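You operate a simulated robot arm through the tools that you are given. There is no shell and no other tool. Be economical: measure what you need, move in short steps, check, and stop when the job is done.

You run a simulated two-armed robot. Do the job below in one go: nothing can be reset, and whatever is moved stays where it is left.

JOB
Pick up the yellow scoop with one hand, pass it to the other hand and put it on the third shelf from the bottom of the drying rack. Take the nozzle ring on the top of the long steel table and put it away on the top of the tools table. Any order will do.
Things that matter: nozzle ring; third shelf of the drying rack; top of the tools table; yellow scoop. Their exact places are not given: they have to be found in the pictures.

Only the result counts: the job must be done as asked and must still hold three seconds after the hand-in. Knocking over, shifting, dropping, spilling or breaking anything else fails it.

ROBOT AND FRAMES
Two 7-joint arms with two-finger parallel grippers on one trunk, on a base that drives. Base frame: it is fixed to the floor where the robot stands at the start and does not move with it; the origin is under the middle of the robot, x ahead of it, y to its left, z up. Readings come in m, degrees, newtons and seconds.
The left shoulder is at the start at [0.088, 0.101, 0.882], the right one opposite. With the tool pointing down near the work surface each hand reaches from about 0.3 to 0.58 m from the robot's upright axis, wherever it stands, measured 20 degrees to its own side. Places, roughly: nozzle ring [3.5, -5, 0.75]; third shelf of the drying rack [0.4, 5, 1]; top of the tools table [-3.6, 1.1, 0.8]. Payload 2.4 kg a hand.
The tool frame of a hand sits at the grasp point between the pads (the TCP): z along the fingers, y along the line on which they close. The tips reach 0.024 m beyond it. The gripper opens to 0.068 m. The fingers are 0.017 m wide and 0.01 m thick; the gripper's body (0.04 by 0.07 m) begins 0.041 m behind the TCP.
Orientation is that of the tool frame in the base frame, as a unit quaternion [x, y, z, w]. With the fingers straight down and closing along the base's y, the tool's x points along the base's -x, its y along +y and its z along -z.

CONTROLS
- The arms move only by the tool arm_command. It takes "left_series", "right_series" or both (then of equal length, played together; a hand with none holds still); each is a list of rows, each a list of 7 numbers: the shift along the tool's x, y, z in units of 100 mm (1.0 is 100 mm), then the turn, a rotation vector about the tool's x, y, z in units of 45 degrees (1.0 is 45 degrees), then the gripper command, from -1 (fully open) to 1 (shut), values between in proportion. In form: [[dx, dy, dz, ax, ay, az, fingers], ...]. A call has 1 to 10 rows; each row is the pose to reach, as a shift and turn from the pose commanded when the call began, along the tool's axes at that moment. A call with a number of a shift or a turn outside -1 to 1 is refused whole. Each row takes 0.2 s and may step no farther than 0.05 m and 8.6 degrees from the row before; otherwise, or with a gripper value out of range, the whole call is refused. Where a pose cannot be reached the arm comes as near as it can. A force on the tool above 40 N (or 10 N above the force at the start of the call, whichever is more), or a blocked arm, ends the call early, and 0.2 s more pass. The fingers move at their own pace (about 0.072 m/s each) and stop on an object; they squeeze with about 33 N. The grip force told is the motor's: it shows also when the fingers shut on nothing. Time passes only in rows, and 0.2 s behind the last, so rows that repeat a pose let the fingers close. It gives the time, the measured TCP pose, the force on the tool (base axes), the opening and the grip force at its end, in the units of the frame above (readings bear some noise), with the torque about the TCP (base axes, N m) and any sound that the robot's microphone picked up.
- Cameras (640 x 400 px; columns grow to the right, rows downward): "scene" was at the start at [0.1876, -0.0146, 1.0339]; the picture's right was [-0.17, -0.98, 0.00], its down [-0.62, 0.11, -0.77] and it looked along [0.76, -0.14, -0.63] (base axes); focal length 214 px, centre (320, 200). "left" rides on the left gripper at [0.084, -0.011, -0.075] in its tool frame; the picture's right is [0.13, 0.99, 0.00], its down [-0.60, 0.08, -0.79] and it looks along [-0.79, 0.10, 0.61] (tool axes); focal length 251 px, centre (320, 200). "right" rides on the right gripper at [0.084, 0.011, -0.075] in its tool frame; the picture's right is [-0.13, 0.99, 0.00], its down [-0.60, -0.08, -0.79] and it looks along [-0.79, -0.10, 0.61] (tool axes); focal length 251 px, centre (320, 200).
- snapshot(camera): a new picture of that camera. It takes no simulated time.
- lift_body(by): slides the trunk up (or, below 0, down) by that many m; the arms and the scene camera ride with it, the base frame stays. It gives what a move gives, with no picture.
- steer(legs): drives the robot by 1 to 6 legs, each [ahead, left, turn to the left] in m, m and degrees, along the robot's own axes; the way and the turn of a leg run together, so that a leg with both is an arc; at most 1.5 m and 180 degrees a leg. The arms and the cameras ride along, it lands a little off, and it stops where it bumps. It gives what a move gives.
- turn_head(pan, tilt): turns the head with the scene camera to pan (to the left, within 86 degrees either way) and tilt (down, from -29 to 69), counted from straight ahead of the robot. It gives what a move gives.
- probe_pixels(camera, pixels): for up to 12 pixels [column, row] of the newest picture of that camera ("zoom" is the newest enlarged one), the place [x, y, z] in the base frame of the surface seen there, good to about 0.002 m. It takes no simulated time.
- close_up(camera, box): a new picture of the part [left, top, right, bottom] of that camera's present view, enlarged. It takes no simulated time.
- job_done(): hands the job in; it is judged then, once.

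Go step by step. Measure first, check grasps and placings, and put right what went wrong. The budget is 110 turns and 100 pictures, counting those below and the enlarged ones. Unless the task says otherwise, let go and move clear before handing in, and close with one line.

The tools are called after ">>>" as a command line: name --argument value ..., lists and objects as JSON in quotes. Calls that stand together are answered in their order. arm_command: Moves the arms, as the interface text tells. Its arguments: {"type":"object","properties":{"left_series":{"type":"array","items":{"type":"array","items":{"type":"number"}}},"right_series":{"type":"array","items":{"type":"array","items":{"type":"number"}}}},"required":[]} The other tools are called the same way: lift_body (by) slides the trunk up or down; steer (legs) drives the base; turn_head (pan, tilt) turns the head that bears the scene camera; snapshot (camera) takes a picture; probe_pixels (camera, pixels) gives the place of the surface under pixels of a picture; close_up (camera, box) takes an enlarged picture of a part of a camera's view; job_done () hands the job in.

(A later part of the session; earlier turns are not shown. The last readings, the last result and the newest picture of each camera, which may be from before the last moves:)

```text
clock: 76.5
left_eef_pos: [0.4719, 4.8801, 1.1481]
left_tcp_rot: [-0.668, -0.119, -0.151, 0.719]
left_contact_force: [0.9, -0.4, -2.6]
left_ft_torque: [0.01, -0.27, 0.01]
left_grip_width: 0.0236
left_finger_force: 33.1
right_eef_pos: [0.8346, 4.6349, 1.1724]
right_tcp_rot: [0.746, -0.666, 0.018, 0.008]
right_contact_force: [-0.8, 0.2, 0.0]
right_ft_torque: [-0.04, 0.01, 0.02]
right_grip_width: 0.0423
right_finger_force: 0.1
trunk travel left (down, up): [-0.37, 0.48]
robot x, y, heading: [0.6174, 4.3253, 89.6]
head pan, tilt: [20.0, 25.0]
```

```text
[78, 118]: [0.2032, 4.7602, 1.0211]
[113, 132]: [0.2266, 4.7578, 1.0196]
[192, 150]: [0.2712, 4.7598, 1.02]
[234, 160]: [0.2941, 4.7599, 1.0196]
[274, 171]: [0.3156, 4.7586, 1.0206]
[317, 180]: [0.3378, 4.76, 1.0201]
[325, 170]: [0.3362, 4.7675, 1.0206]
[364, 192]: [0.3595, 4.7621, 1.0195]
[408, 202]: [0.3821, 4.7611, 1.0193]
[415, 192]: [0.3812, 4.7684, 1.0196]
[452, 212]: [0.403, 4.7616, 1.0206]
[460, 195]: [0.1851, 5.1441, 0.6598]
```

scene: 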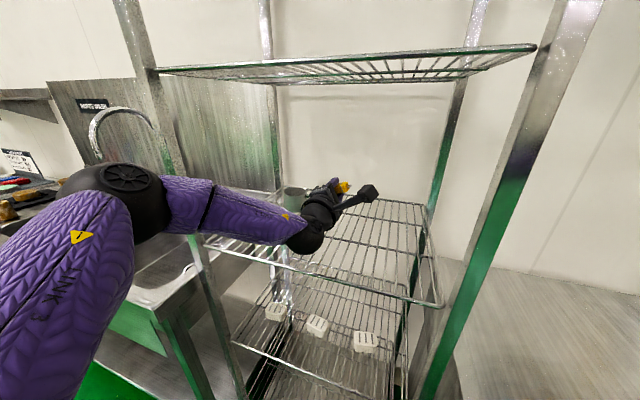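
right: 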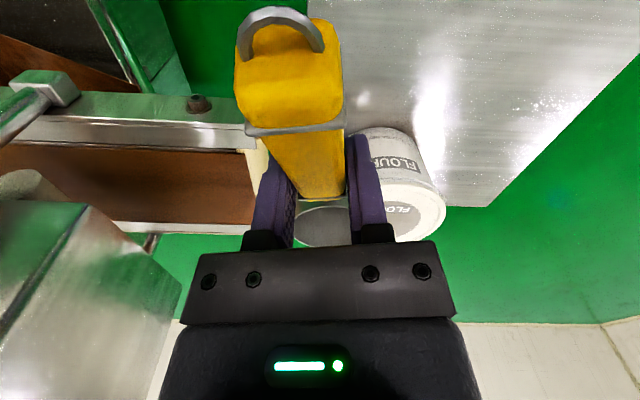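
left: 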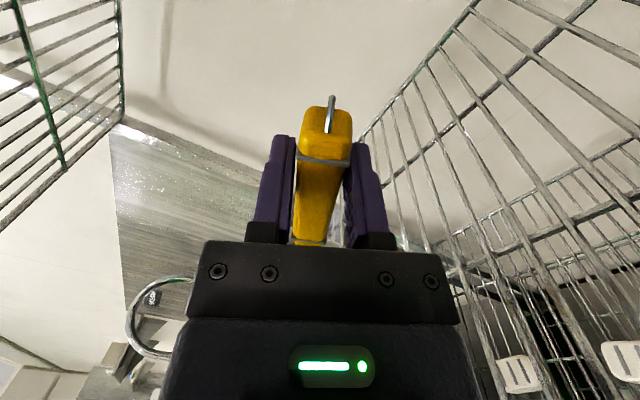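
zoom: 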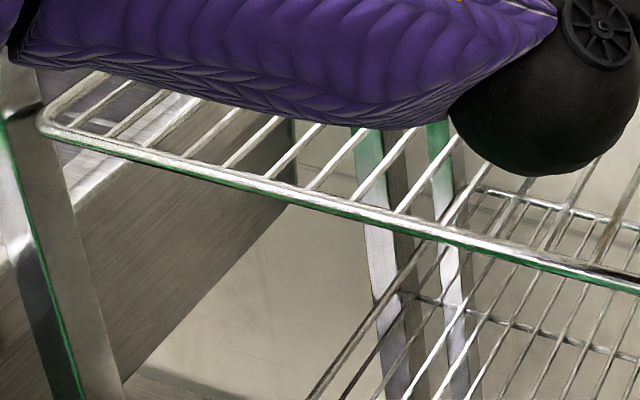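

The wires stand 22 mm apart with tops at z=1.020. I'll shift 12 mm right so a wire lies under the cup's handle-side edge, and lower to just above the shelf.

>>> arm_command --left_series '[[0.11, 0.045, 0, 0, 0, 0, 1], [0.02, 0.27, -0.02, 0, 0, 0, 1], [-0.08, 0.51, -0.04, 0, 0, 0, 1], [-0.08, 0.51, -0.04, 0, 0, 0, 1]]'

>>> close_up --camera "scene" --box '[250, 170, 350, 240]'

>>> probe_pixels --camera "zoom" --pixels '[[160, 110], [200, 115], [240, 110], [200, 160], [220, 200], [180, 80], [230, 80], [260, 90]]'

```text
clock: 77.5
left_eef_pos: [0.4776, 4.8729, 1.1022]
left_tcp_rot: [-0.668, -0.118, -0.152, 0.719]
left_contact_force: [-0.1, -0.1, -2.8]
left_ft_torque: [-0.08, -0.23, 0.02]
left_grip_width: 0.0235
left_finger_force: 32.7
left hand out of reach, approached as far as the arm can: row 3, 4
right_eef_pos: [0.8357, 4.6339, 1.1717]
right_tcp_rot: [0.746, -0.666, 0.019, 0.008]
right_contact_force: [-0.2, -0.7, 0.6]
right_ft_torque: [0.01, 0.01, 0.03]
right_grip_width: 0.0425
right_finger_force: 0.1
trunk travel left (down, up): [-0.37, 0.48]
robot x, y, heading: [0.6157, 4.3285, 89.5]
head pan, tilt: [20.0, 25.0]
```

```text
5.71 times, centred on (300, 205) of scene
```

zoom: 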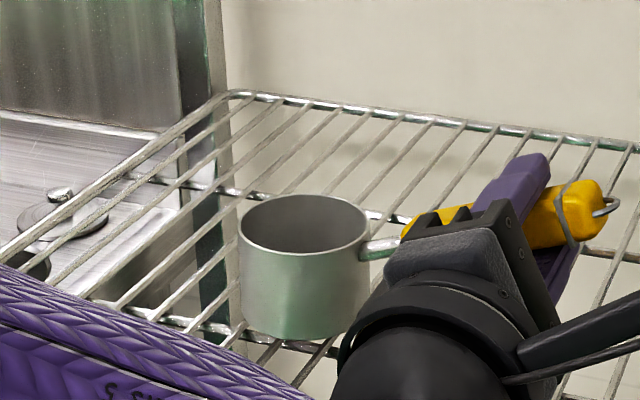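

```text
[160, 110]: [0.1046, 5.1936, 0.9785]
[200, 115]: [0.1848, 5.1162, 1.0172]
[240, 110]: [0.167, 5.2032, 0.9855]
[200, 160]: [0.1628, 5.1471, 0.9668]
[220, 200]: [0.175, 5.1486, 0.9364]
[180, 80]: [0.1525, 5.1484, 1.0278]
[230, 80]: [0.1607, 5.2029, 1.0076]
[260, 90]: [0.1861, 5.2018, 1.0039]
```

The arm reached its lower limit, so I'll use the trunk for the rest of the way down. First I'll locate the cup exactly.

>>> probe_pixels --camera "zoom" --pixels '[[242, 238], [262, 252], [300, 261], [340, 254], [366, 238], [270, 205], [304, 197], [340, 204], [300, 330], [270, 330], [320, 320], [290, 337]]'

```text
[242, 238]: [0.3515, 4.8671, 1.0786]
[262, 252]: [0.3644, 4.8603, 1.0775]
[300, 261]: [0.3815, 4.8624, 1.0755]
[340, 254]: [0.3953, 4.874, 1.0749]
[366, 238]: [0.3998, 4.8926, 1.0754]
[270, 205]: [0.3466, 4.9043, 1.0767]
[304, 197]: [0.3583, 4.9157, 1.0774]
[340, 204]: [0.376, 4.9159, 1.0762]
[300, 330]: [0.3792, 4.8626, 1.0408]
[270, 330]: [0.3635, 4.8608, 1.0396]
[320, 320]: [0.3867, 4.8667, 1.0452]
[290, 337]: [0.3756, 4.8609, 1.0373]
```

The cup centre is at x≈0.372 with its bottom at z≈1.033. I'll nudge it 6 mm right, trim 2° of tilt, then lower the trunk 12 mm.

>>> arm_command --left_series '[[0.055, 0.025, 0, 0, 0, -0.05, 1], [0.055, 0.025, 0, 0, 0, -0.05, 1]]'

>>> lift_body --by -0.011

>>> close_up --camera "scene" --box '[250, 170, 350, 240]'

>>> probe_pixels --camera "zoom" --pixels '[[254, 225], [304, 251], [340, 246], [366, 232], [304, 187], [375, 225], [290, 255], [290, 320]]'

```text
clock: 78.1
left_eef_pos: [0.4813, 4.8715, 1.1035]
left_tcp_rot: [-0.665, -0.133, -0.165, 0.716]
left_contact_force: [-0.1, -0.3, -2.7]
left_ft_torque: [-0.05, -0.22, -0.01]
left_grip_width: 0.0234
left_finger_force: 32.5
left hand out of reach, approached as far as the arm can: row 1, 2
right_eef_pos: [0.8347, 4.6342, 1.1719]
right_tcp_rot: [0.746, -0.666, 0.018, 0.007]
right_contact_force: [0.0, 0.0, 0.6]
right_ft_torque: [-0.01, 0.01, 0.0]
right_grip_width: 0.0425
right_finger_force: 0.1
trunk travel left (down, up): [-0.37, 0.48]
robot x, y, heading: [0.614, 4.3266, 89.6]
head pan, tilt: [20.0, 25.0]
```

```text
clock: 78.7
left_eef_pos: [0.4806, 4.8725, 1.0911]
left_tcp_rot: [-0.666, -0.132, -0.166, 0.715]
left_contact_force: [0.3, -0.5, -2.3]
left_ft_torque: [-0.04, -0.17, 0.04]
left_grip_width: 0.0232
left_finger_force: 33.0
right_eef_pos: [0.8344, 4.634, 1.16]
right_tcp_rot: [0.746, -0.666, 0.018, 0.009]
right_contact_force: [-0.3, -1.1, 0.0]
right_ft_torque: [0.0, -0.02, 0.04]
right_grip_width: 0.0425
right_finger_force: 0.0
trunk travel left (down, up): [-0.359, 0.491]
robot x, y, heading: [0.6166, 4.3281, 89.2]
head pan, tilt: [20.0, 25.0]
```

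```text
5.71 times, centred on (300, 205) of scene
```

zoom: 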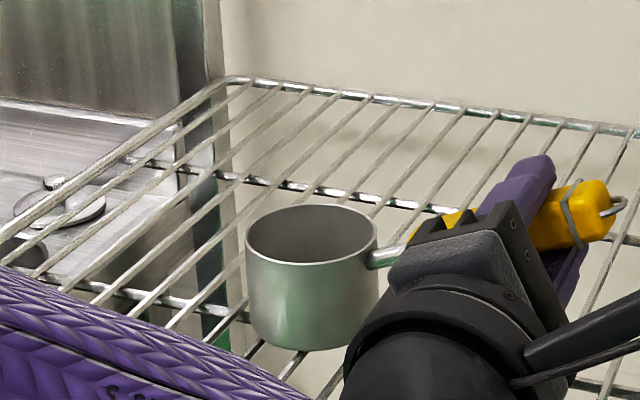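

```text
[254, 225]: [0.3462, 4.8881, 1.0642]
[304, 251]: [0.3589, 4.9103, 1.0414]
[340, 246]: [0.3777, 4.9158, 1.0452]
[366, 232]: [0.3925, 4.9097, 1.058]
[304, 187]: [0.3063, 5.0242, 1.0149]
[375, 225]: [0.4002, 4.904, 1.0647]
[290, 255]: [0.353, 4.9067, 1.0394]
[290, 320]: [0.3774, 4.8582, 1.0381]
```

The cup is about to touch the wires, and its centre is at x≈0.374. I'd like 5 mm more to the right so the wire at 0.4035 supports the handle-side edge.

>>> arm_command --left_series '[[0.08, -0.01, 0, 0, 0, 0, 1], [0.08, -0.01, 0, 0, 0, 0, 1]]'

>>> lift_body --by -0.004

>>> close_up --camera "scene" --box '[250, 170, 350, 240]'

>>> probe_pixels --camera "zoom" --pixels '[[250, 235], [260, 252], [310, 262], [350, 255], [380, 232], [384, 222], [310, 204], [310, 345]]'

```text
clock: 79.3
left_eef_pos: [0.4885, 4.8708, 1.097]
left_tcp_rot: [-0.665, -0.133, -0.165, 0.716]
left_contact_force: [-0.6, 0.5, -2.5]
left_ft_torque: [-0.09, -0.22, -0.01]
left_grip_width: 0.0233
left_finger_force: 33.0
right_eef_pos: [0.8351, 4.6333, 1.1609]
right_tcp_rot: [0.746, -0.666, 0.018, 0.008]
right_contact_force: [-0.1, 0.4, -0.2]
right_ft_torque: [0.02, 0.02, 0.04]
right_grip_width: 0.0424
right_finger_force: 0.1
trunk travel left (down, up): [-0.359, 0.491]
robot x, y, heading: [0.619, 4.3275, 89.4]
head pan, tilt: [20.0, 25.0]
```

```text
clock: 79.8
left_eef_pos: [0.4879, 4.8708, 1.0932]
left_tcp_rot: [-0.666, -0.132, -0.165, 0.715]
left_contact_force: [-0.3, -0.1, -2.2]
left_ft_torque: [-0.07, -0.19, 0.01]
left_grip_width: 0.0232
left_finger_force: 32.9
right_eef_pos: [0.8354, 4.6337, 1.1577]
right_tcp_rot: [0.746, -0.666, 0.018, 0.009]
right_contact_force: [0.4, -0.4, 0.7]
right_ft_torque: [0.0, -0.01, -0.05]
right_grip_width: 0.0424
right_finger_force: 0.0
trunk travel left (down, up): [-0.355, 0.495]
robot x, y, heading: [0.6195, 4.3245, 89.8]
head pan, tilt: [20.0, 25.0]
```

```text
5.71 times, centred on (300, 205) of scene
```

zoom: 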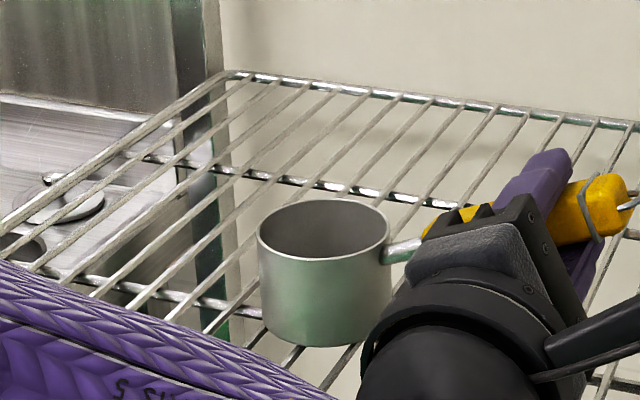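

```text
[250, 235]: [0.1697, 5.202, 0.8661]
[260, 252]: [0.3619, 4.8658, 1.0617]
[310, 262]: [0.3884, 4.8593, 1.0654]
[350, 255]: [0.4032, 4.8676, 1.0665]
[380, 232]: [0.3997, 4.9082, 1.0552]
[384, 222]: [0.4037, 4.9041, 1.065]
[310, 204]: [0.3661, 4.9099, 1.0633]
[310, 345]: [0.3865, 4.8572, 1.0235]
```

The centre is now about x=0.3815, so the wires support the cup at -22, 0 and +22 mm. I'll lower until I feel contact.

>>> lift_body --by -0.004

>>> close_up --camera "scene" --box '[250, 170, 350, 240]'

```text
clock: 80.4
left_eef_pos: [0.4906, 4.87, 1.091]
left_tcp_rot: [-0.664, -0.132, -0.166, 0.717]
left_contact_force: [3.3, 3.0, 9.4]
left_ft_torque: [0.34, 0.61, -0.28]
left_grip_width: 0.0235
left_finger_force: 33.1
right_eef_pos: [0.836, 4.6324, 1.152]
right_tcp_rot: [0.746, -0.666, 0.018, 0.008]
right_contact_force: [-0.3, -0.1, 0.6]
right_ft_torque: [-0.01, 0.0, 0.01]
right_grip_width: 0.0426
right_finger_force: 0.0
trunk travel left (down, up): [-0.351, 0.499]
robot x, y, heading: [0.6174, 4.3272, 89.7]
head pan, tilt: [20.0, 25.0]
```

```text
5.71 times, centred on (300, 205) of scene
```

zoom: 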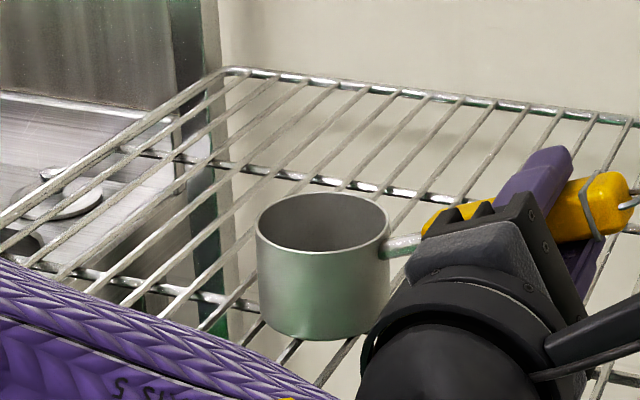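

Contact with about 12 N. I'll relieve it by 2 mm, then open the fingers gently.

>>> lift_body --by 0.002

>>> arm_command --left_series '[[0, 0, 0, 0, 0, 0, 0.3], [0, 0, 0, 0, 0, 0, 0.2], [0, 0, 0, 0, 0, 0, 0.0], [0, 0, 0, 0, 0, 0, -0.2], [0, 0, 0, 0, 0, 0, -0.2]]'

>>> close_up --camera "scene" --box '[250, 150, 370, 240]'

>>> snapshot --camera "left"

```text
clock: 80.9
left_eef_pos: [0.4889, 4.8704, 1.0898]
left_tcp_rot: [-0.666, -0.131, -0.165, 0.716]
left_contact_force: [2.2, 0.3, 4.3]
left_ft_torque: [0.13, 0.16, -0.08]
left_grip_width: 0.0233
left_finger_force: 33.1
right_eef_pos: [0.8356, 4.6333, 1.1552]
right_tcp_rot: [0.745, -0.666, 0.018, 0.008]
right_contact_force: [-0.7, 0.5, 0.3]
right_ft_torque: [-0.04, -0.01, -0.02]
right_grip_width: 0.0426
right_finger_force: 0.0
trunk travel left (down, up): [-0.353, 0.497]
robot x, y, heading: [0.618, 4.3271, 89.6]
head pan, tilt: [20.0, 25.0]
```

```text
clock: 82.1
left_eef_pos: [0.4895, 4.8709, 1.0913]
left_tcp_rot: [-0.665, -0.132, -0.165, 0.716]
left_contact_force: [1.2, 0.1, -0.3]
left_ft_torque: [-0.05, 0.0, 0.01]
left_grip_width: 0.0407
left_finger_force: 0.0
right_eef_pos: [0.8348, 4.633, 1.1552]
right_tcp_rot: [0.746, -0.665, 0.018, 0.009]
right_contact_force: [0.6, 0.2, 0.1]
right_ft_torque: [-0.02, 0.04, 0.01]
right_grip_width: 0.0425
right_finger_force: 0.1
trunk travel left (down, up): [-0.353, 0.497]
robot x, y, heading: [0.6154, 4.3276, 90.0]
head pan, tilt: [20.0, 25.0]
```

```text
4.44 times, centred on (310, 195) of scene
```

zoom: 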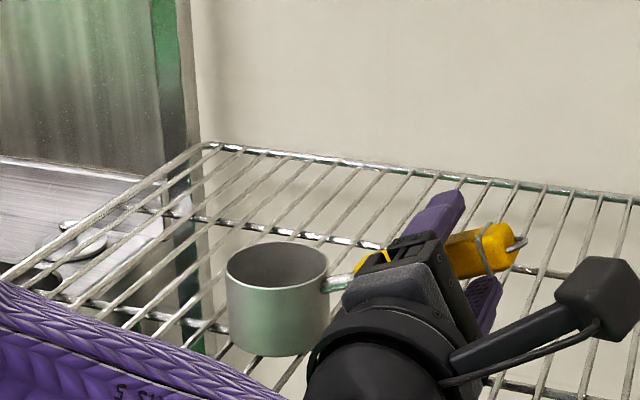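

```text
35 pictures are left
```

left: 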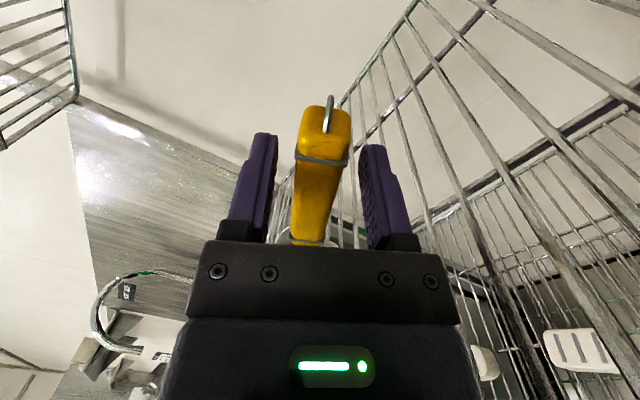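

The scoop stands on the shelf by itself and both fingers are clear of the handle. I'll back the hand out along its own axis.

>>> arm_command --left_series '[[0, 0, -0.25, 0, 0, 0, -0.2], [0, 0, -0.6, 0, 0, 0, -0.2], [0, 0, -1.0, 0, 0, 0, -0.2]]'

>>> steer --legs '[[-0.6, 0, 0]]'

>>> snapshot --camera "scene"

```text
clock: 82.9
left_eef_pos: [0.484, 4.7711, 1.0829]
left_tcp_rot: [-0.665, -0.133, -0.166, 0.716]
left_contact_force: [0.1, 0.3, 0.2]
left_ft_torque: [0.01, 0.01, -0.01]
left_grip_width: 0.0406
left_finger_force: 0.0
right_eef_pos: [0.8345, 4.6335, 1.1551]
right_tcp_rot: [0.746, -0.666, 0.019, 0.008]
right_contact_force: [-0.4, -0.5, 0.3]
right_ft_torque: [-0.01, 0.01, 0.01]
right_grip_width: 0.0425
right_finger_force: 0.0
trunk travel left (down, up): [-0.353, 0.497]
robot x, y, heading: [0.6166, 4.3267, 89.6]
head pan, tilt: [20.0, 25.0]
```

```text
clock: 86.3
left_eef_pos: [0.479, 4.1719, 1.0823]
left_tcp_rot: [-0.665, -0.132, -0.165, 0.717]
left_contact_force: [-0.2, 0.0, 0.0]
left_ft_torque: [-0.04, 0.0, 0.0]
left_grip_width: 0.0408
left_finger_force: 0.0
right_eef_pos: [0.8299, 4.0335, 1.156]
right_tcp_rot: [0.746, -0.666, 0.019, 0.009]
right_contact_force: [1.0, -0.2, -0.1]
right_ft_torque: [-0.03, -0.02, 0.01]
right_grip_width: 0.0426
right_finger_force: 0.1
trunk travel left (down, up): [-0.353, 0.497]
robot x, y, heading: [0.6108, 3.7276, 89.4]
head pan, tilt: [20.0, 25.0]
```

```text
34 pictures are left
```

scene: 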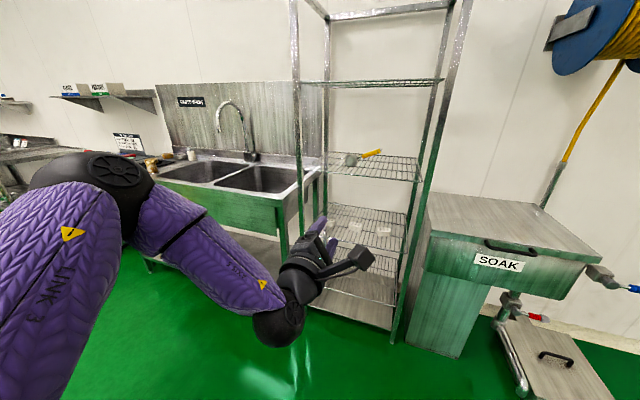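

The scoop sits upright on the third shelf at (360,157). Next is the nozzle ring, so I'll back away, turn around and look at the room on the way there.

>>> steer --legs '[[-0.9, 0, 0], [0, 0, -130]]'

>>> turn_head --pan 0 --tilt 12

>>> snapshot --camera "scene"

```text
clock: 96.5
left_eef_pos: [1.024, 2.6335, 1.0819]
left_tcp_rot: [0.398, -0.549, 0.72, -0.151]
left_contact_force: [0.1, -0.1, 0.2]
left_ft_torque: [-0.01, -0.02, 0.01]
left_grip_width: 0.041
left_finger_force: 0.0
right_eef_pos: [0.6935, 2.4565, 1.1547]
right_tcp_rot: [0.292, 0.956, 0.0, -0.02]
right_contact_force: [0.1, 0.0, -0.3]
right_ft_torque: [0.01, 0.0, 0.0]
right_grip_width: 0.0424
right_finger_force: 0.0
trunk travel left (down, up): [-0.353, 0.497]
robot x, y, heading: [0.5987, 2.8197, -41.1]
head pan, tilt: [20.0, 25.0]
```

```text
clock: 97.3
left_eef_pos: [1.025, 2.634, 1.0836]
left_tcp_rot: [0.398, -0.548, 0.72, -0.151]
left_contact_force: [-0.7, 0.0, 0.2]
left_ft_torque: [0.02, 0.0, -0.01]
left_grip_width: 0.0408
left_finger_force: 0.1
right_eef_pos: [0.694, 2.4557, 1.1553]
right_tcp_rot: [0.291, 0.957, -0.001, -0.02]
right_contact_force: [-0.7, 0.3, 0.0]
right_ft_torque: [0.03, -0.03, 0.0]
right_grip_width: 0.0423
right_finger_force: 0.1
trunk travel left (down, up): [-0.353, 0.497]
robot x, y, heading: [0.6011, 2.8205, -41.2]
head pan, tilt: [0.0, 12.0]
```

```text
33 pictures are left
```

scene: 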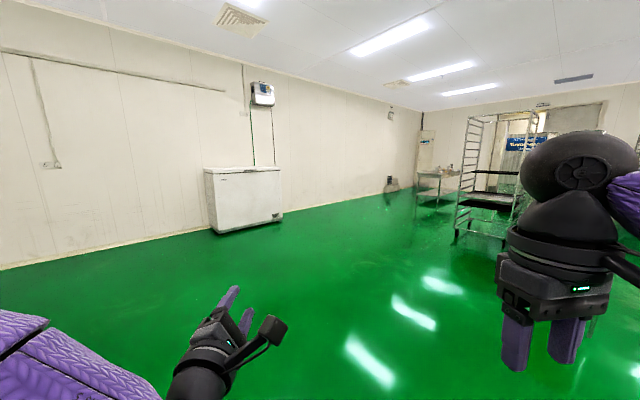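

A steel table shows far off at (437,175), beyond a tray trolley at (490,190). I'll measure them to plan the route.

>>> close_up --camera "scene" --box '[390, 100, 550, 240]'

>>> probe_pixels --camera "scene" --pixels '[[282, 218], [437, 172], [420, 205], [448, 200], [458, 235], [502, 240], [470, 190], [390, 190], [215, 230], [430, 240]]'

```text
2.86 times, centred on (470, 170) of scene
```

zoom: 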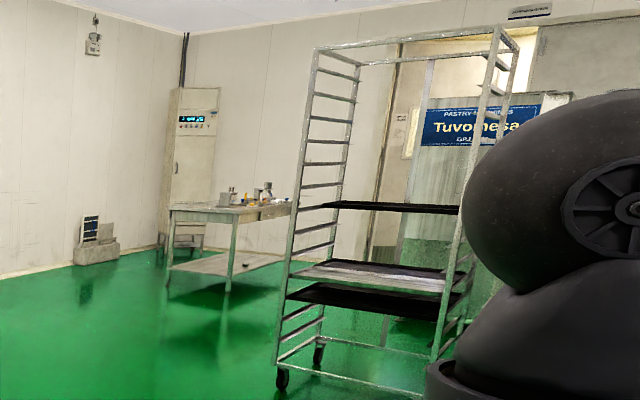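

```text
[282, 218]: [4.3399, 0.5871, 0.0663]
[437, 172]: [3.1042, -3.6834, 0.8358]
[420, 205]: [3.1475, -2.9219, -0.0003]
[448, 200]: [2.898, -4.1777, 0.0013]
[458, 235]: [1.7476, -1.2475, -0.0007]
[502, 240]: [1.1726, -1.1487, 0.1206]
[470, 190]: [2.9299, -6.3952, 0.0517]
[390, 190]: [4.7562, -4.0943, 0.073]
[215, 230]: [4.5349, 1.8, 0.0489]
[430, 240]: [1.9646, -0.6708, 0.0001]
```

The table's near end is around (3.1, -3.7), and the route via (2.86, 0.85) is clear. I'll drive there, then turn to face it.

>>> steer --legs '[[1.5, 0, 0], [1.5, 0, 0], [0, 0, -49], [1.5, 0, 0], [0.6, 0, 0]]'

>>> turn_head --pan 0 --tilt 15

>>> snapshot --camera "scene"

```text
clock: 123.9
left_eef_pos: [2.9722, -1.6722, 1.0831]
left_tcp_rot: [0.133, -0.665, 0.716, 0.163]
left_contact_force: [0.7, -1.3, 0.7]
left_ft_torque: [0.01, 0.02, 0.0]
left_grip_width: 0.0407
left_finger_force: 0.1
right_eef_pos: [2.6216, -1.5378, 1.1547]
right_tcp_rot: [0.663, 0.749, 0.008, -0.019]
right_contact_force: [-0.9, -0.4, -0.1]
right_ft_torque: [-0.03, -0.03, 0.02]
right_grip_width: 0.0428
right_finger_force: 0.1
trunk travel left (down, up): [-0.353, 0.497]
robot x, y, heading: [2.8351, -1.2264, -90.2]
head pan, tilt: [0.0, 12.0]
```

```text
clock: 124.5
left_eef_pos: [2.9721, -1.6736, 1.0832]
left_tcp_rot: [0.134, -0.664, 0.717, 0.163]
left_contact_force: [-0.2, 0.2, -0.5]
left_ft_torque: [0.0, -0.01, -0.02]
left_grip_width: 0.0407
left_finger_force: 0.1
right_eef_pos: [2.6215, -1.5363, 1.1553]
right_tcp_rot: [0.663, 0.748, 0.008, -0.018]
right_contact_force: [-0.1, -0.5, -0.2]
right_ft_torque: [-0.02, 0.04, 0.0]
right_grip_width: 0.0425
right_finger_force: 0.0
trunk travel left (down, up): [-0.353, 0.497]
robot x, y, heading: [2.8378, -1.226, -90.1]
head pan, tilt: [0.0, 15.0]
```

```text
31 pictures are left
```

scene: 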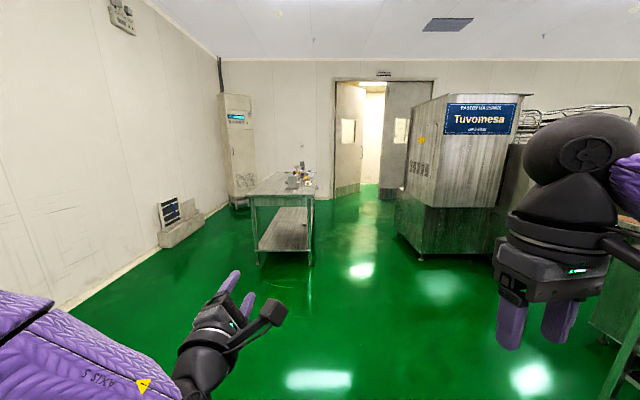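

>>> close_up --camera "scene" --box '[240, 150, 330, 220]'

>>> probe_pixels --camera "scene" --pixels '[[252, 195], [312, 197], [270, 175], [316, 180], [305, 172], [295, 185], [258, 266], [310, 264], [405, 245], [300, 168], [425, 255], [215, 205]]'

```text
5.71 times, centred on (285, 185) of scene
```

zoom: 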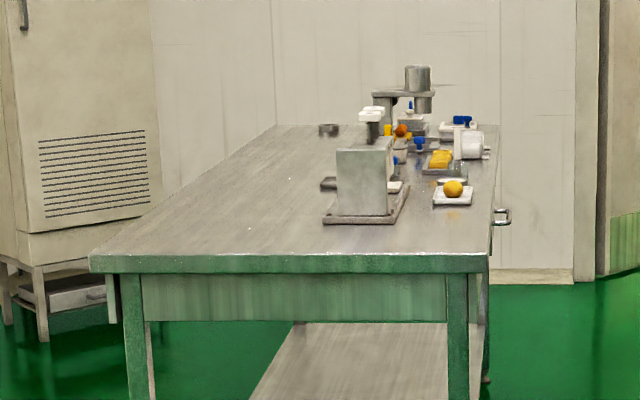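

```text
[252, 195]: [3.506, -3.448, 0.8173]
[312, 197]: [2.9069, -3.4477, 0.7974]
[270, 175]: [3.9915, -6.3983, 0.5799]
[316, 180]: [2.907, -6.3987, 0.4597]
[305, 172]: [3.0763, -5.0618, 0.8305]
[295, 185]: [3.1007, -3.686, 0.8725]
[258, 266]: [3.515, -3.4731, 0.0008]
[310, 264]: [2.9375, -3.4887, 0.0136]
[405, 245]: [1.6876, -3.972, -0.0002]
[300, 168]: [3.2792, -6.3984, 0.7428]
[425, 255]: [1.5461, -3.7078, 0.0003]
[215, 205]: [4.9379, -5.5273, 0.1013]
```

The table spans x 2.9–3.5 from y=-3.45, and a small ring-like thing lies at zoom (329,130), near (3.4, -5). I'll drive down the wall side of the table.

>>> steer --legs '[[0, 1.25, 0], [1.5, 0, 0], [1.3, 0, 0]]'

>>> turn_head --pan -35 --tilt 25

>>> snapshot --camera "scene"

```text
clock: 143.9
left_eef_pos: [4.1889, -4.4817, 1.0838]
left_tcp_rot: [0.133, -0.666, 0.716, 0.164]
left_contact_force: [0.4, -0.8, -0.2]
left_ft_torque: [-0.01, 0.0, -0.01]
left_grip_width: 0.0406
left_finger_force: 0.2
right_eef_pos: [3.8374, -4.347, 1.1542]
right_tcp_rot: [0.664, 0.748, 0.009, -0.018]
right_contact_force: [0.1, 0.7, 0.3]
right_ft_torque: [-0.04, 0.0, -0.01]
right_grip_width: 0.0423
right_finger_force: 0.1
trunk travel left (down, up): [-0.353, 0.497]
robot x, y, heading: [4.055, -4.0405, -90.2]
head pan, tilt: [0.0, 15.0]
```

```text
clock: 144.9
left_eef_pos: [4.188, -4.4831, 1.0834]
left_tcp_rot: [0.134, -0.665, 0.717, 0.163]
left_contact_force: [0.4, -0.5, -0.3]
left_ft_torque: [-0.01, -0.02, -0.03]
left_grip_width: 0.0406
left_finger_force: 0.0
right_eef_pos: [3.8391, -4.3465, 1.1545]
right_tcp_rot: [0.665, 0.747, 0.008, -0.018]
right_contact_force: [0.9, -0.1, -0.1]
right_ft_torque: [-0.01, 0.0, 0.0]
right_grip_width: 0.0425
right_finger_force: 0.0
trunk travel left (down, up): [-0.353, 0.497]
robot x, y, heading: [4.0545, -4.0359, -90.4]
head pan, tilt: [-35.0, 25.0]
```

```text
29 pictures are left
```

scene: 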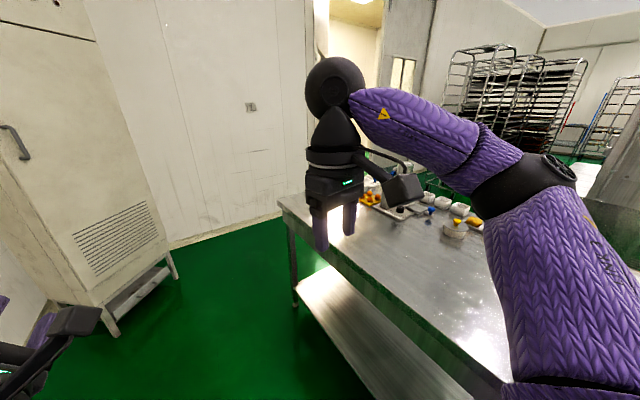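

I'll turn to face the table, slide along it toward the ring, and look down.

>>> steer --legs '[[0, 0, -89.6], [0, 0.75, 0]]'

>>> turn_head --pan 0 --tilt 35

>>> snapshot --camera "scene"

```text
clock: 152.8
left_eef_pos: [3.6036, -4.9161, 1.0818]
left_tcp_rot: [-0.377, -0.564, 0.39, 0.624]
left_contact_force: [0.4, -0.3, 0.1]
left_ft_torque: [-0.01, 0.03, -0.01]
left_grip_width: 0.0407
left_finger_force: 0.1
right_eef_pos: [3.7415, -4.5668, 1.1549]
right_tcp_rot: [0.998, 0.057, 0.019, -0.007]
right_contact_force: [0.4, -0.3, 0.3]
right_ft_torque: [0.01, 0.01, 0.01]
right_grip_width: 0.0426
right_finger_force: 0.0
trunk travel left (down, up): [-0.353, 0.497]
robot x, y, heading: [4.0473, -4.7816, 179.4]
head pan, tilt: [-35.0, 25.0]
```

```text
clock: 153.8
left_eef_pos: [3.6038, -4.9164, 1.0826]
left_tcp_rot: [-0.377, -0.564, 0.39, 0.624]
left_contact_force: [0.2, 0.1, -0.1]
left_ft_torque: [0.02, -0.02, 0.02]
left_grip_width: 0.0409
left_finger_force: 0.1
right_eef_pos: [3.7413, -4.5655, 1.1553]
right_tcp_rot: [0.998, 0.058, 0.019, -0.007]
right_contact_force: [-0.1, -0.1, -0.4]
right_ft_torque: [-0.01, 0.01, -0.01]
right_grip_width: 0.0424
right_finger_force: 0.1
trunk travel left (down, up): [-0.353, 0.497]
robot x, y, heading: [4.0511, -4.783, 179.3]
head pan, tilt: [0.0, 35.0]
```

```text
28 pictures are left
```

scene: 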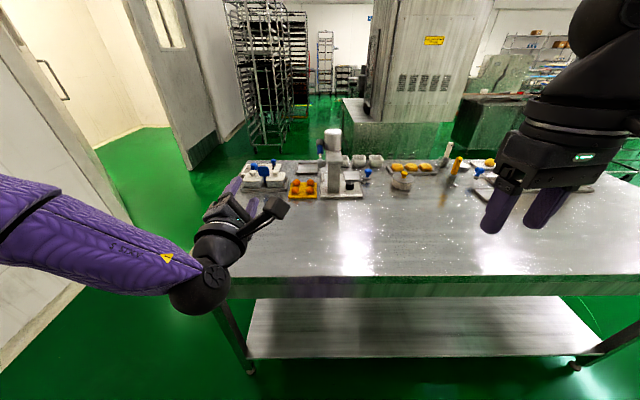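

The ring is hidden, probably behind the left hand. I'll look with the left hand's camera and a close-up.

>>> snapshot --camera "left"

>>> close_up --camera "scene" --box '[200, 130, 520, 290]'

```text
27 pictures are left
```

left: 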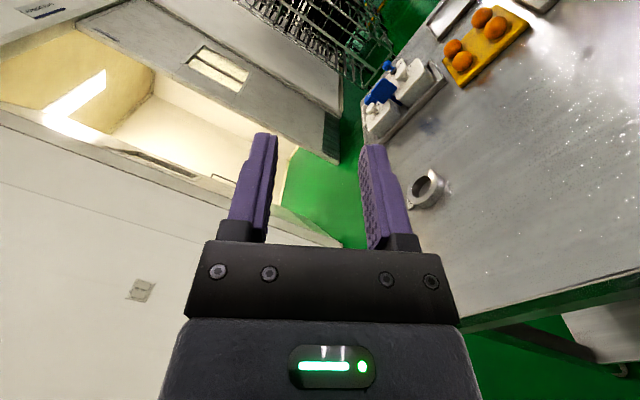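

```text
2.00 times, centred on (360, 210) of scene
```

zoom: 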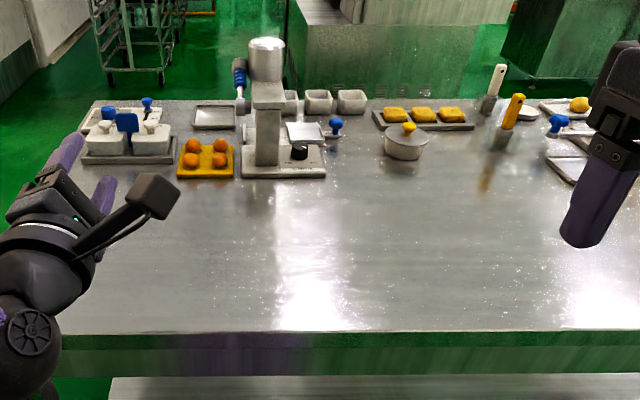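

The nozzle ring shows in the left view at (425,188). I'll measure it and take a close-up.

>>> close_up --camera "left" --box '[395, 155, 465, 220]'

>>> probe_pixels --camera "left" --pixels '[[425, 188], [416, 185], [425, 172], [437, 184], [425, 202], [413, 204], [444, 185], [450, 210], [420, 165]]'

```text
6.15 times, centred on (430, 188) of left
```

zoom: 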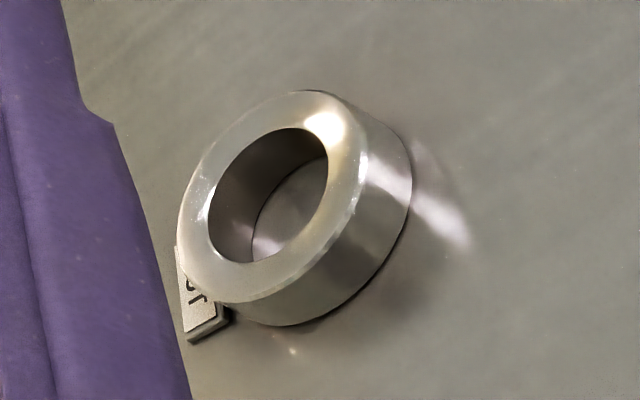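

```text
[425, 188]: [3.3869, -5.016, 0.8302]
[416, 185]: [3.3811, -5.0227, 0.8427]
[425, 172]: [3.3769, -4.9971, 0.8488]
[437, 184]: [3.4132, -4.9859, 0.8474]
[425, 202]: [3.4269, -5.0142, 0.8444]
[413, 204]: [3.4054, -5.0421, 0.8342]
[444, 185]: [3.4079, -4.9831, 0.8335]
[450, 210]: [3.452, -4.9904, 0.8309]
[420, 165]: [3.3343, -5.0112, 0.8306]
```

The ring is centred near (3.40, -5.007), with its top at z≈0.848 on a table at 0.8305. I'll turn the left hand to point down with its fingers closing along x.

>>> arm_command --left_series '[[0, 0, 0, -0.172, -0.04, 0.032, -1], [0, 0, 0, -0.343, -0.079, 0.063, -1], [0, 0, 0, -0.515, -0.119, 0.095, -1], [0, 0, 0, -0.687, -0.1585, 0.1267, -1]]'

>>> arm_command --left_series '[[0, 0, 0, -0.172, -0.04, 0.032, -1], [0, 0, 0, -0.343, -0.079, 0.063, -1], [0, 0, 0, -0.515, -0.119, 0.095, -1], [0, 0, 0, -0.687, -0.1585, 0.1267, -1]]'

>>> arm_command --left_series '[[0, 0, 0, -0.172, -0.04, 0.032, -1], [0, 0, 0, -0.343, -0.079, 0.063, -1], [0, 0, 0, -0.515, -0.119, 0.095, -1], [0, 0, 0, -0.687, -0.1585, 0.1267, -1]]'

>>> steer --legs '[[0.15, 0, 0]]'

>>> snapshot --camera "scene"

```text
clock: 154.8
left_eef_pos: [3.6035, -4.917, 1.0846]
left_tcp_rot: [0.532, 0.665, -0.277, -0.444]
left_contact_force: [0.8, 0.4, -0.9]
left_ft_torque: [-0.02, 0.01, -0.02]
left_grip_width: 0.0678
left_finger_force: 0.1
right_eef_pos: [3.7415, -4.5652, 1.1553]
right_tcp_rot: [0.998, 0.057, 0.019, -0.007]
right_contact_force: [-0.1, 0.8, 0.0]
right_ft_torque: [0.01, 0.0, -0.04]
right_grip_width: 0.0425
right_finger_force: 0.1
trunk travel left (down, up): [-0.353, 0.497]
robot x, y, heading: [4.0481, -4.7855, 179.5]
head pan, tilt: [0.0, 35.0]
```

```text
clock: 155.8
left_eef_pos: [3.6603, -4.8947, 1.025]
left_tcp_rot: [0.641, 0.715, -0.149, -0.236]
left_contact_force: [0.4, -0.1, 0.4]
left_ft_torque: [0.02, -0.01, 0.03]
left_grip_width: 0.0682
left_finger_force: 0.1
left hand out of reach, approached as far as the arm can: row 3, 4
right_eef_pos: [3.7417, -4.5658, 1.1555]
right_tcp_rot: [0.998, 0.057, 0.018, -0.007]
right_contact_force: [0.0, -0.4, 0.5]
right_ft_torque: [0.0, -0.02, -0.02]
right_grip_width: 0.0426
right_finger_force: 0.0
trunk travel left (down, up): [-0.353, 0.497]
robot x, y, heading: [4.0484, -4.783, 179.4]
head pan, tilt: [0.0, 35.0]
```

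```text
clock: 156.8
left_eef_pos: [3.793, -4.8353, 0.9958]
left_tcp_rot: [0.694, 0.72, -0.005, -0.005]
left_contact_force: [-0.3, 0.0, 0.7]
left_ft_torque: [0.02, 0.01, -0.04]
left_grip_width: 0.068
left_finger_force: 0.0
left hand out of reach, approached as far as the arm can: row 1, 2, 3, 4
right_eef_pos: [3.7417, -4.5656, 1.1553]
right_tcp_rot: [0.998, 0.057, 0.018, -0.008]
right_contact_force: [-0.1, -0.2, 0.2]
right_ft_torque: [-0.02, -0.03, 0.03]
right_grip_width: 0.0427
right_finger_force: 0.1
trunk travel left (down, up): [-0.353, 0.497]
robot x, y, heading: [4.0488, -4.7826, 179.5]
head pan, tilt: [0.0, 35.0]
```

```text
clock: 158.2
left_eef_pos: [3.6412, -4.8337, 0.9961]
left_tcp_rot: [0.694, 0.72, -0.005, -0.004]
left_contact_force: [0.7, -0.2, 0.3]
left_ft_torque: [0.03, -0.07, 0.02]
left_grip_width: 0.068
left_finger_force: 0.0
right_eef_pos: [3.5894, -4.5647, 1.1556]
right_tcp_rot: [0.998, 0.057, 0.019, -0.007]
right_contact_force: [0.3, 0.3, 0.3]
right_ft_torque: [-0.03, 0.0, 0.02]
right_grip_width: 0.0425
right_finger_force: 0.0
trunk travel left (down, up): [-0.353, 0.497]
robot x, y, heading: [3.8998, -4.7808, 179.4]
head pan, tilt: [0.0, 35.0]
```

```text
24 pictures are left
```

scene: 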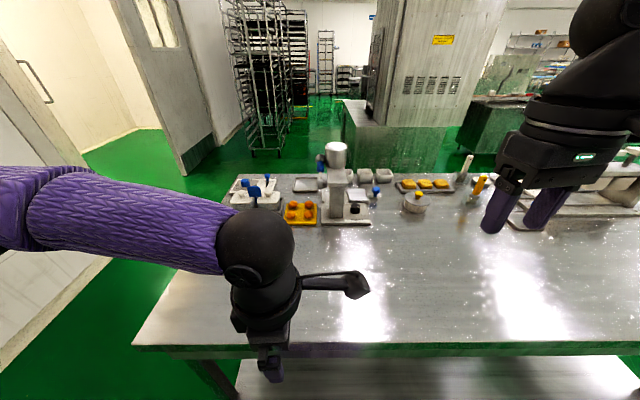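

The left hand points down now, but with a twisted yaw. I'll unwind it toward the standard yaw while moving over the ring.

>>> arm_command --left_series '[[-0.15, -0.19, 0, 0, 0, 0.19, -1], [-0.3, -0.38, 0, 0, 0, 0.38, -1], [-0.45, -0.57, 0, 0, 0, 0.57, -1], [-0.6, -0.76, 0, 0, 0, 0.76, -1], [-0.75, -0.95, 0, 0, 0, 0.95, -1]]'

>>> arm_command --left_series '[[0, 0, 0, 0, 0, 0.19, -1], [0, 0, 0, 0, 0, 0.38, -1], [0, 0, 0, 0, 0, 0.57, -1], [0, 0, 0, 0, 0, 0.76, -1], [0, 0, 0, 0, 0, 0.95, -1]]'

>>> snapshot --camera "left"

```text
clock: 159.4
left_eef_pos: [3.6814, -4.976, 0.8619]
left_tcp_rot: [0.878, 0.473, -0.04, -0.056]
left_contact_force: [1.4, -4.1, -2.1]
left_ft_torque: [0.23, 0.11, -0.02]
left_grip_width: 0.0683
left_finger_force: 0.1
left hand out of reach, approached as far as the arm can: row 1, 2, 3, 4, 5
right_eef_pos: [3.5906, -4.567, 1.1547]
right_tcp_rot: [0.998, 0.059, 0.019, -0.007]
right_contact_force: [0.4, -0.4, -0.5]
right_ft_torque: [0.0, 0.0, 0.02]
right_grip_width: 0.0424
right_finger_force: 0.0
trunk travel left (down, up): [-0.353, 0.497]
robot x, y, heading: [3.8969, -4.7808, 179.7]
head pan, tilt: [0.0, 35.0]
```

```text
clock: 160.6
left_eef_pos: [3.7071, -5.0054, 0.8578]
left_tcp_rot: [0.949, 0.304, -0.03, -0.072]
left_contact_force: [0.6, -0.2, -0.1]
left_ft_torque: [0.03, 0.03, -0.03]
left_grip_width: 0.068
left_finger_force: 0.1
left hand out of reach, approached as far as the arm can: row 1, 2, 3, 4, 5
right_eef_pos: [3.5912, -4.5652, 1.1542]
right_tcp_rot: [0.998, 0.058, 0.018, -0.008]
right_contact_force: [0.7, -0.2, 0.4]
right_ft_torque: [0.0, 0.02, 0.01]
right_grip_width: 0.0424
right_finger_force: 0.0
trunk travel left (down, up): [-0.353, 0.497]
robot x, y, heading: [3.8963, -4.7829, 179.6]
head pan, tilt: [0.0, 35.0]
```

```text
23 pictures are left
```

left: 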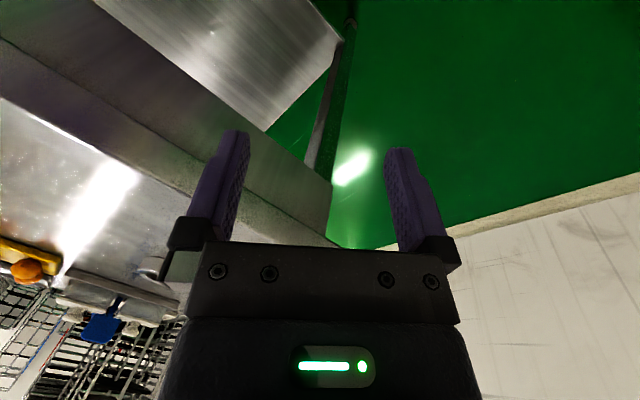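

The left arm folded low beside the table edge without touching it, so it's poorly placed for this. The right hand is still in a natural down pose, so I'll lift the left hand out of the way and use the right one.

>>> arm_command --left_series '[[0, 0, -0.4, 0, 0, 0, -1], [0, 0, -0.8, 0, 0, 0, -1], [0, 0, -1.0, 0, 0, 0, -1]]'

>>> arm_command --left_series '[[0, 0, -0.4, 0, 0, 0, -1], [0, 0, -0.8, 0, 0, 0, -1], [0, 0, -1.0, 0, 0, 0, -1]]'

>>> turn_head --pan 30 --tilt 40

>>> snapshot --camera "scene"

```text
clock: 161.4
left_eef_pos: [3.6982, -5.0364, 0.9024]
left_tcp_rot: [0.949, 0.304, -0.032, -0.078]
left_contact_force: [-0.8, -0.9, 0.5]
left_ft_torque: [-0.02, 0.01, -0.01]
left_grip_width: 0.068
left_finger_force: 0.1
left hand out of reach, approached as far as the arm can: row 1, 2, 3
right_eef_pos: [3.591, -4.5642, 1.1547]
right_tcp_rot: [0.998, 0.058, 0.019, -0.007]
right_contact_force: [-0.2, 0.6, -0.6]
right_ft_torque: [0.0, -0.02, 0.02]
right_grip_width: 0.0425
right_finger_force: 0.1
trunk travel left (down, up): [-0.353, 0.497]
robot x, y, heading: [3.8964, -4.7813, 179.5]
head pan, tilt: [0.0, 35.0]
```

```text
clock: 162.2
left_eef_pos: [3.6994, -5.0424, 0.9104]
left_tcp_rot: [0.949, 0.304, -0.032, -0.079]
left_contact_force: [-0.6, -0.1, 0.5]
left_ft_torque: [-0.01, 0.01, -0.01]
left_grip_width: 0.0682
left_finger_force: 0.0
left hand out of reach, approached as far as the arm can: row 1, 2, 3
right_eef_pos: [3.5899, -4.5644, 1.1548]
right_tcp_rot: [0.998, 0.058, 0.019, -0.007]
right_contact_force: [0.5, -0.1, 0.5]
right_ft_torque: [0.01, 0.01, 0.0]
right_grip_width: 0.0426
right_finger_force: 0.0
trunk travel left (down, up): [-0.353, 0.497]
robot x, y, heading: [3.8995, -4.7805, 179.3]
head pan, tilt: [0.0, 35.0]
```

```text
clock: 163.1
left_eef_pos: [3.6992, -5.041, 0.9123]
left_tcp_rot: [0.949, 0.305, -0.032, -0.079]
left_contact_force: [0.5, 0.3, 0.6]
left_ft_torque: [0.02, 0.0, 0.03]
left_grip_width: 0.068
left_finger_force: 0.0
right_eef_pos: [3.5909, -4.5648, 1.1542]
right_tcp_rot: [0.998, 0.058, 0.019, -0.008]
right_contact_force: [0.5, 0.1, -0.2]
right_ft_torque: [0.0, 0.01, 0.03]
right_grip_width: 0.0423
right_finger_force: 0.0
trunk travel left (down, up): [-0.353, 0.497]
robot x, y, heading: [3.8952, -4.7812, 179.1]
head pan, tilt: [30.0, 40.0]
```

```text
22 pictures are left
```

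scene: 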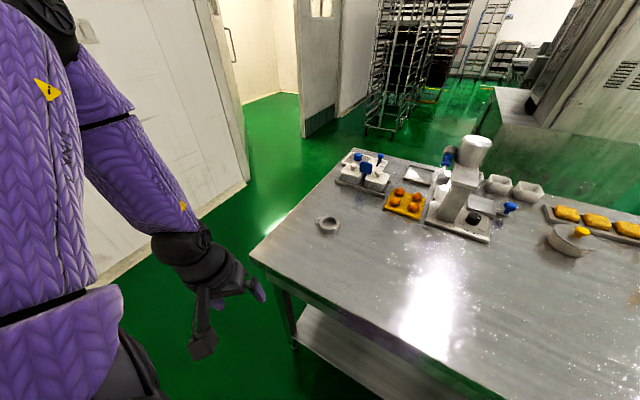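

The ring is clearly visible at (327,224), with nothing tall nearby. I'll shift the robot 0.2 m left so the right hand can reach it.

>>> steer --legs '[[0, 0.2, 0]]'

>>> close_up --camera "scene" --box '[330, 160, 490, 260]'

```text
clock: 164.7
left_eef_pos: [3.6972, -5.2403, 0.9107]
left_tcp_rot: [0.949, 0.305, -0.032, -0.079]
left_contact_force: [0.0, -0.7, -0.2]
left_ft_torque: [0.04, 0.03, 0.01]
left_grip_width: 0.0682
left_finger_force: 0.0
right_eef_pos: [3.5892, -4.7646, 1.1553]
right_tcp_rot: [0.998, 0.058, 0.019, -0.008]
right_contact_force: [0.0, -0.1, 0.8]
right_ft_torque: [0.05, -0.03, 0.02]
right_grip_width: 0.0424
right_finger_force: 0.0
trunk travel left (down, up): [-0.353, 0.497]
robot x, y, heading: [3.8945, -4.98, 179.6]
head pan, tilt: [30.0, 40.0]
```

```text
4.00 times, centred on (410, 210) of scene
```

zoom: 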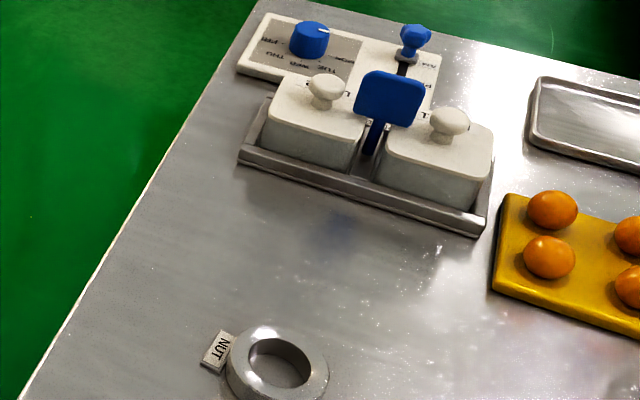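

The ring carries a small tag reading "NUT". I'll measure its outline precisely.

>>> close_up --camera "scene" --box '[372, 232, 422, 268]'

>>> probe_pixels --camera "scene" --pixels '[[387, 252], [411, 253], [398, 243], [399, 257], [392, 250], [407, 251], [399, 251], [384, 247]]'

```text
11.11 times, centred on (397, 250) of scene
```

zoom: 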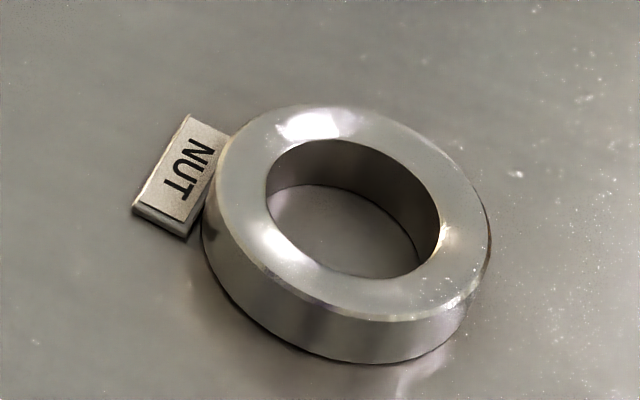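

```text
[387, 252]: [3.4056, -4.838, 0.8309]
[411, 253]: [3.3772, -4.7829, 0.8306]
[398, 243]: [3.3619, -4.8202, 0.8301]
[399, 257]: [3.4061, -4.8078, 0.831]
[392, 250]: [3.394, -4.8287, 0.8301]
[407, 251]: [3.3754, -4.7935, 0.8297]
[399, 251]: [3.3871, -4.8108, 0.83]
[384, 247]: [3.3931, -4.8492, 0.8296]
```

>>> probe_pixels --camera "zoom" --pixels '[[218, 200], [225, 170], [300, 112], [400, 135], [470, 190], [480, 240], [440, 300], [350, 312], [260, 270], [270, 190], [435, 240], [350, 200]]'

```text
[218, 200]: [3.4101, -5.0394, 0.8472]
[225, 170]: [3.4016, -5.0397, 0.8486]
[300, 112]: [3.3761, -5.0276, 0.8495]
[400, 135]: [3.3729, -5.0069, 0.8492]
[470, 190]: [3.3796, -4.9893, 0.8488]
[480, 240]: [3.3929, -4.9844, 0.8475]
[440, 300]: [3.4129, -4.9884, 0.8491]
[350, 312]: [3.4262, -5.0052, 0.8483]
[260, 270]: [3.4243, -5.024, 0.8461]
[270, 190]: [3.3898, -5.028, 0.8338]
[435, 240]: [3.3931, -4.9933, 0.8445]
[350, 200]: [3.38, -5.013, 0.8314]
```

The ring's centre is (3.3995, -5.012), outer diameter 58 mm, hole about 37 mm, top z=0.849, and the tag is on its far left. I'll grip the right-hand wall with one finger in the hole, so the right hand goes over there now.

>>> arm_command --right_series '[[-0.2, 0.19, 0, -0.017, -0.049, 0, -0.25], [-0.4, 0.38, 0.1, -0.017, -0.049, 0, -0.25], [-0.6, 0.57, 0.2, -0.017, -0.049, 0, -0.25], [-0.8, 0.76, 0.3, -0.017, -0.049, 0, -0.25], [-1.0, 0.95, 0.4, -0.017, -0.049, 0, -0.25]]'

>>> arm_command --right_series '[[-0.2, 0.19, 0.1, 0, 0, 0, -0.25], [-0.4, 0.38, 0.3, 0, 0, 0, -0.25], [-0.6, 0.57, 0.5, 0, 0, 0, -0.25], [-0.8, 0.76, 0.7, 0, 0, 0, -0.25], [-1.0, 0.95, 0.9, 0, 0, 0, -0.25]]'

```text
clock: 165.9
left_eef_pos: [3.6988, -5.2421, 0.9102]
left_tcp_rot: [0.949, 0.305, -0.032, -0.08]
left_contact_force: [-0.3, -0.4, -0.3]
left_ft_torque: [0.01, 0.02, -0.01]
left_grip_width: 0.0678
left_finger_force: 0.1
right_eef_pos: [3.5007, -4.8704, 1.1084]
right_tcp_rot: [0.998, 0.058, 0.0, 0.0]
right_contact_force: [-0.2, -0.8, 1.1]
right_ft_torque: [0.04, -0.02, 0.03]
right_grip_width: 0.0424
right_finger_force: 0.0
trunk travel left (down, up): [-0.353, 0.497]
robot x, y, heading: [3.8969, -4.9793, 179.4]
head pan, tilt: [30.0, 40.0]
```

```text
clock: 167.1
left_eef_pos: [3.6973, -5.2404, 0.9113]
left_tcp_rot: [0.948, 0.305, -0.032, -0.079]
left_contact_force: [0.3, 0.6, -0.5]
left_ft_torque: [0.01, 0.0, 0.03]
left_grip_width: 0.0681
left_finger_force: 0.0
right_eef_pos: [3.4217, -4.9691, 1.0188]
right_tcp_rot: [0.998, 0.059, -0.001, 0.0]
right_contact_force: [0.3, 0.5, -0.3]
right_ft_torque: [-0.03, 0.03, 0.0]
right_grip_width: 0.0425
right_finger_force: 0.1
right hand out of reach, approached as far as the arm can: row 5
trunk travel left (down, up): [-0.353, 0.497]
robot x, y, heading: [3.8963, -4.9764, 179.8]
head pan, tilt: [30.0, 40.0]
```

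The right hand is close to the spot. I'll go down and across to 7 cm above the grasp, then check by camera.

>>> arm_command --right_series '[[0, 0, 0.35, 0, 0, 0, -0.25], [-0.1, 0.06, 0.7, 0, 0, 0, -0.25], [-0.27, 0.163, 0.95, 0, 0, 0, -0.25], [-0.27, 0.163, 0.95, 0, 0, 0, -0.25]]'

>>> snapshot --camera "right"

```text
clock: 168.1
left_eef_pos: [3.6968, -5.2408, 0.9109]
left_tcp_rot: [0.949, 0.305, -0.032, -0.079]
left_contact_force: [0.3, 0.9, 0.8]
left_ft_torque: [0.01, -0.03, 0.02]
left_grip_width: 0.0682
left_finger_force: 0.0
right_eef_pos: [3.4252, -4.9803, 0.9259]
right_tcp_rot: [0.998, 0.058, -0.001, 0.0]
right_contact_force: [-0.3, 0.1, -0.3]
right_ft_torque: [-0.01, 0.01, 0.0]
right_grip_width: 0.0425
right_finger_force: 0.0
right hand out of reach, approached as far as the arm can: row 2, 3, 4
trunk travel left (down, up): [-0.353, 0.497]
robot x, y, heading: [3.8983, -4.9845, 179.3]
head pan, tilt: [30.0, 40.0]
```

```text
19 pictures are left
```

right: 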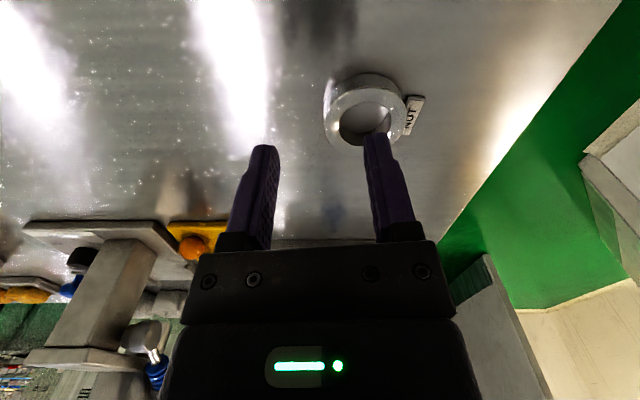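

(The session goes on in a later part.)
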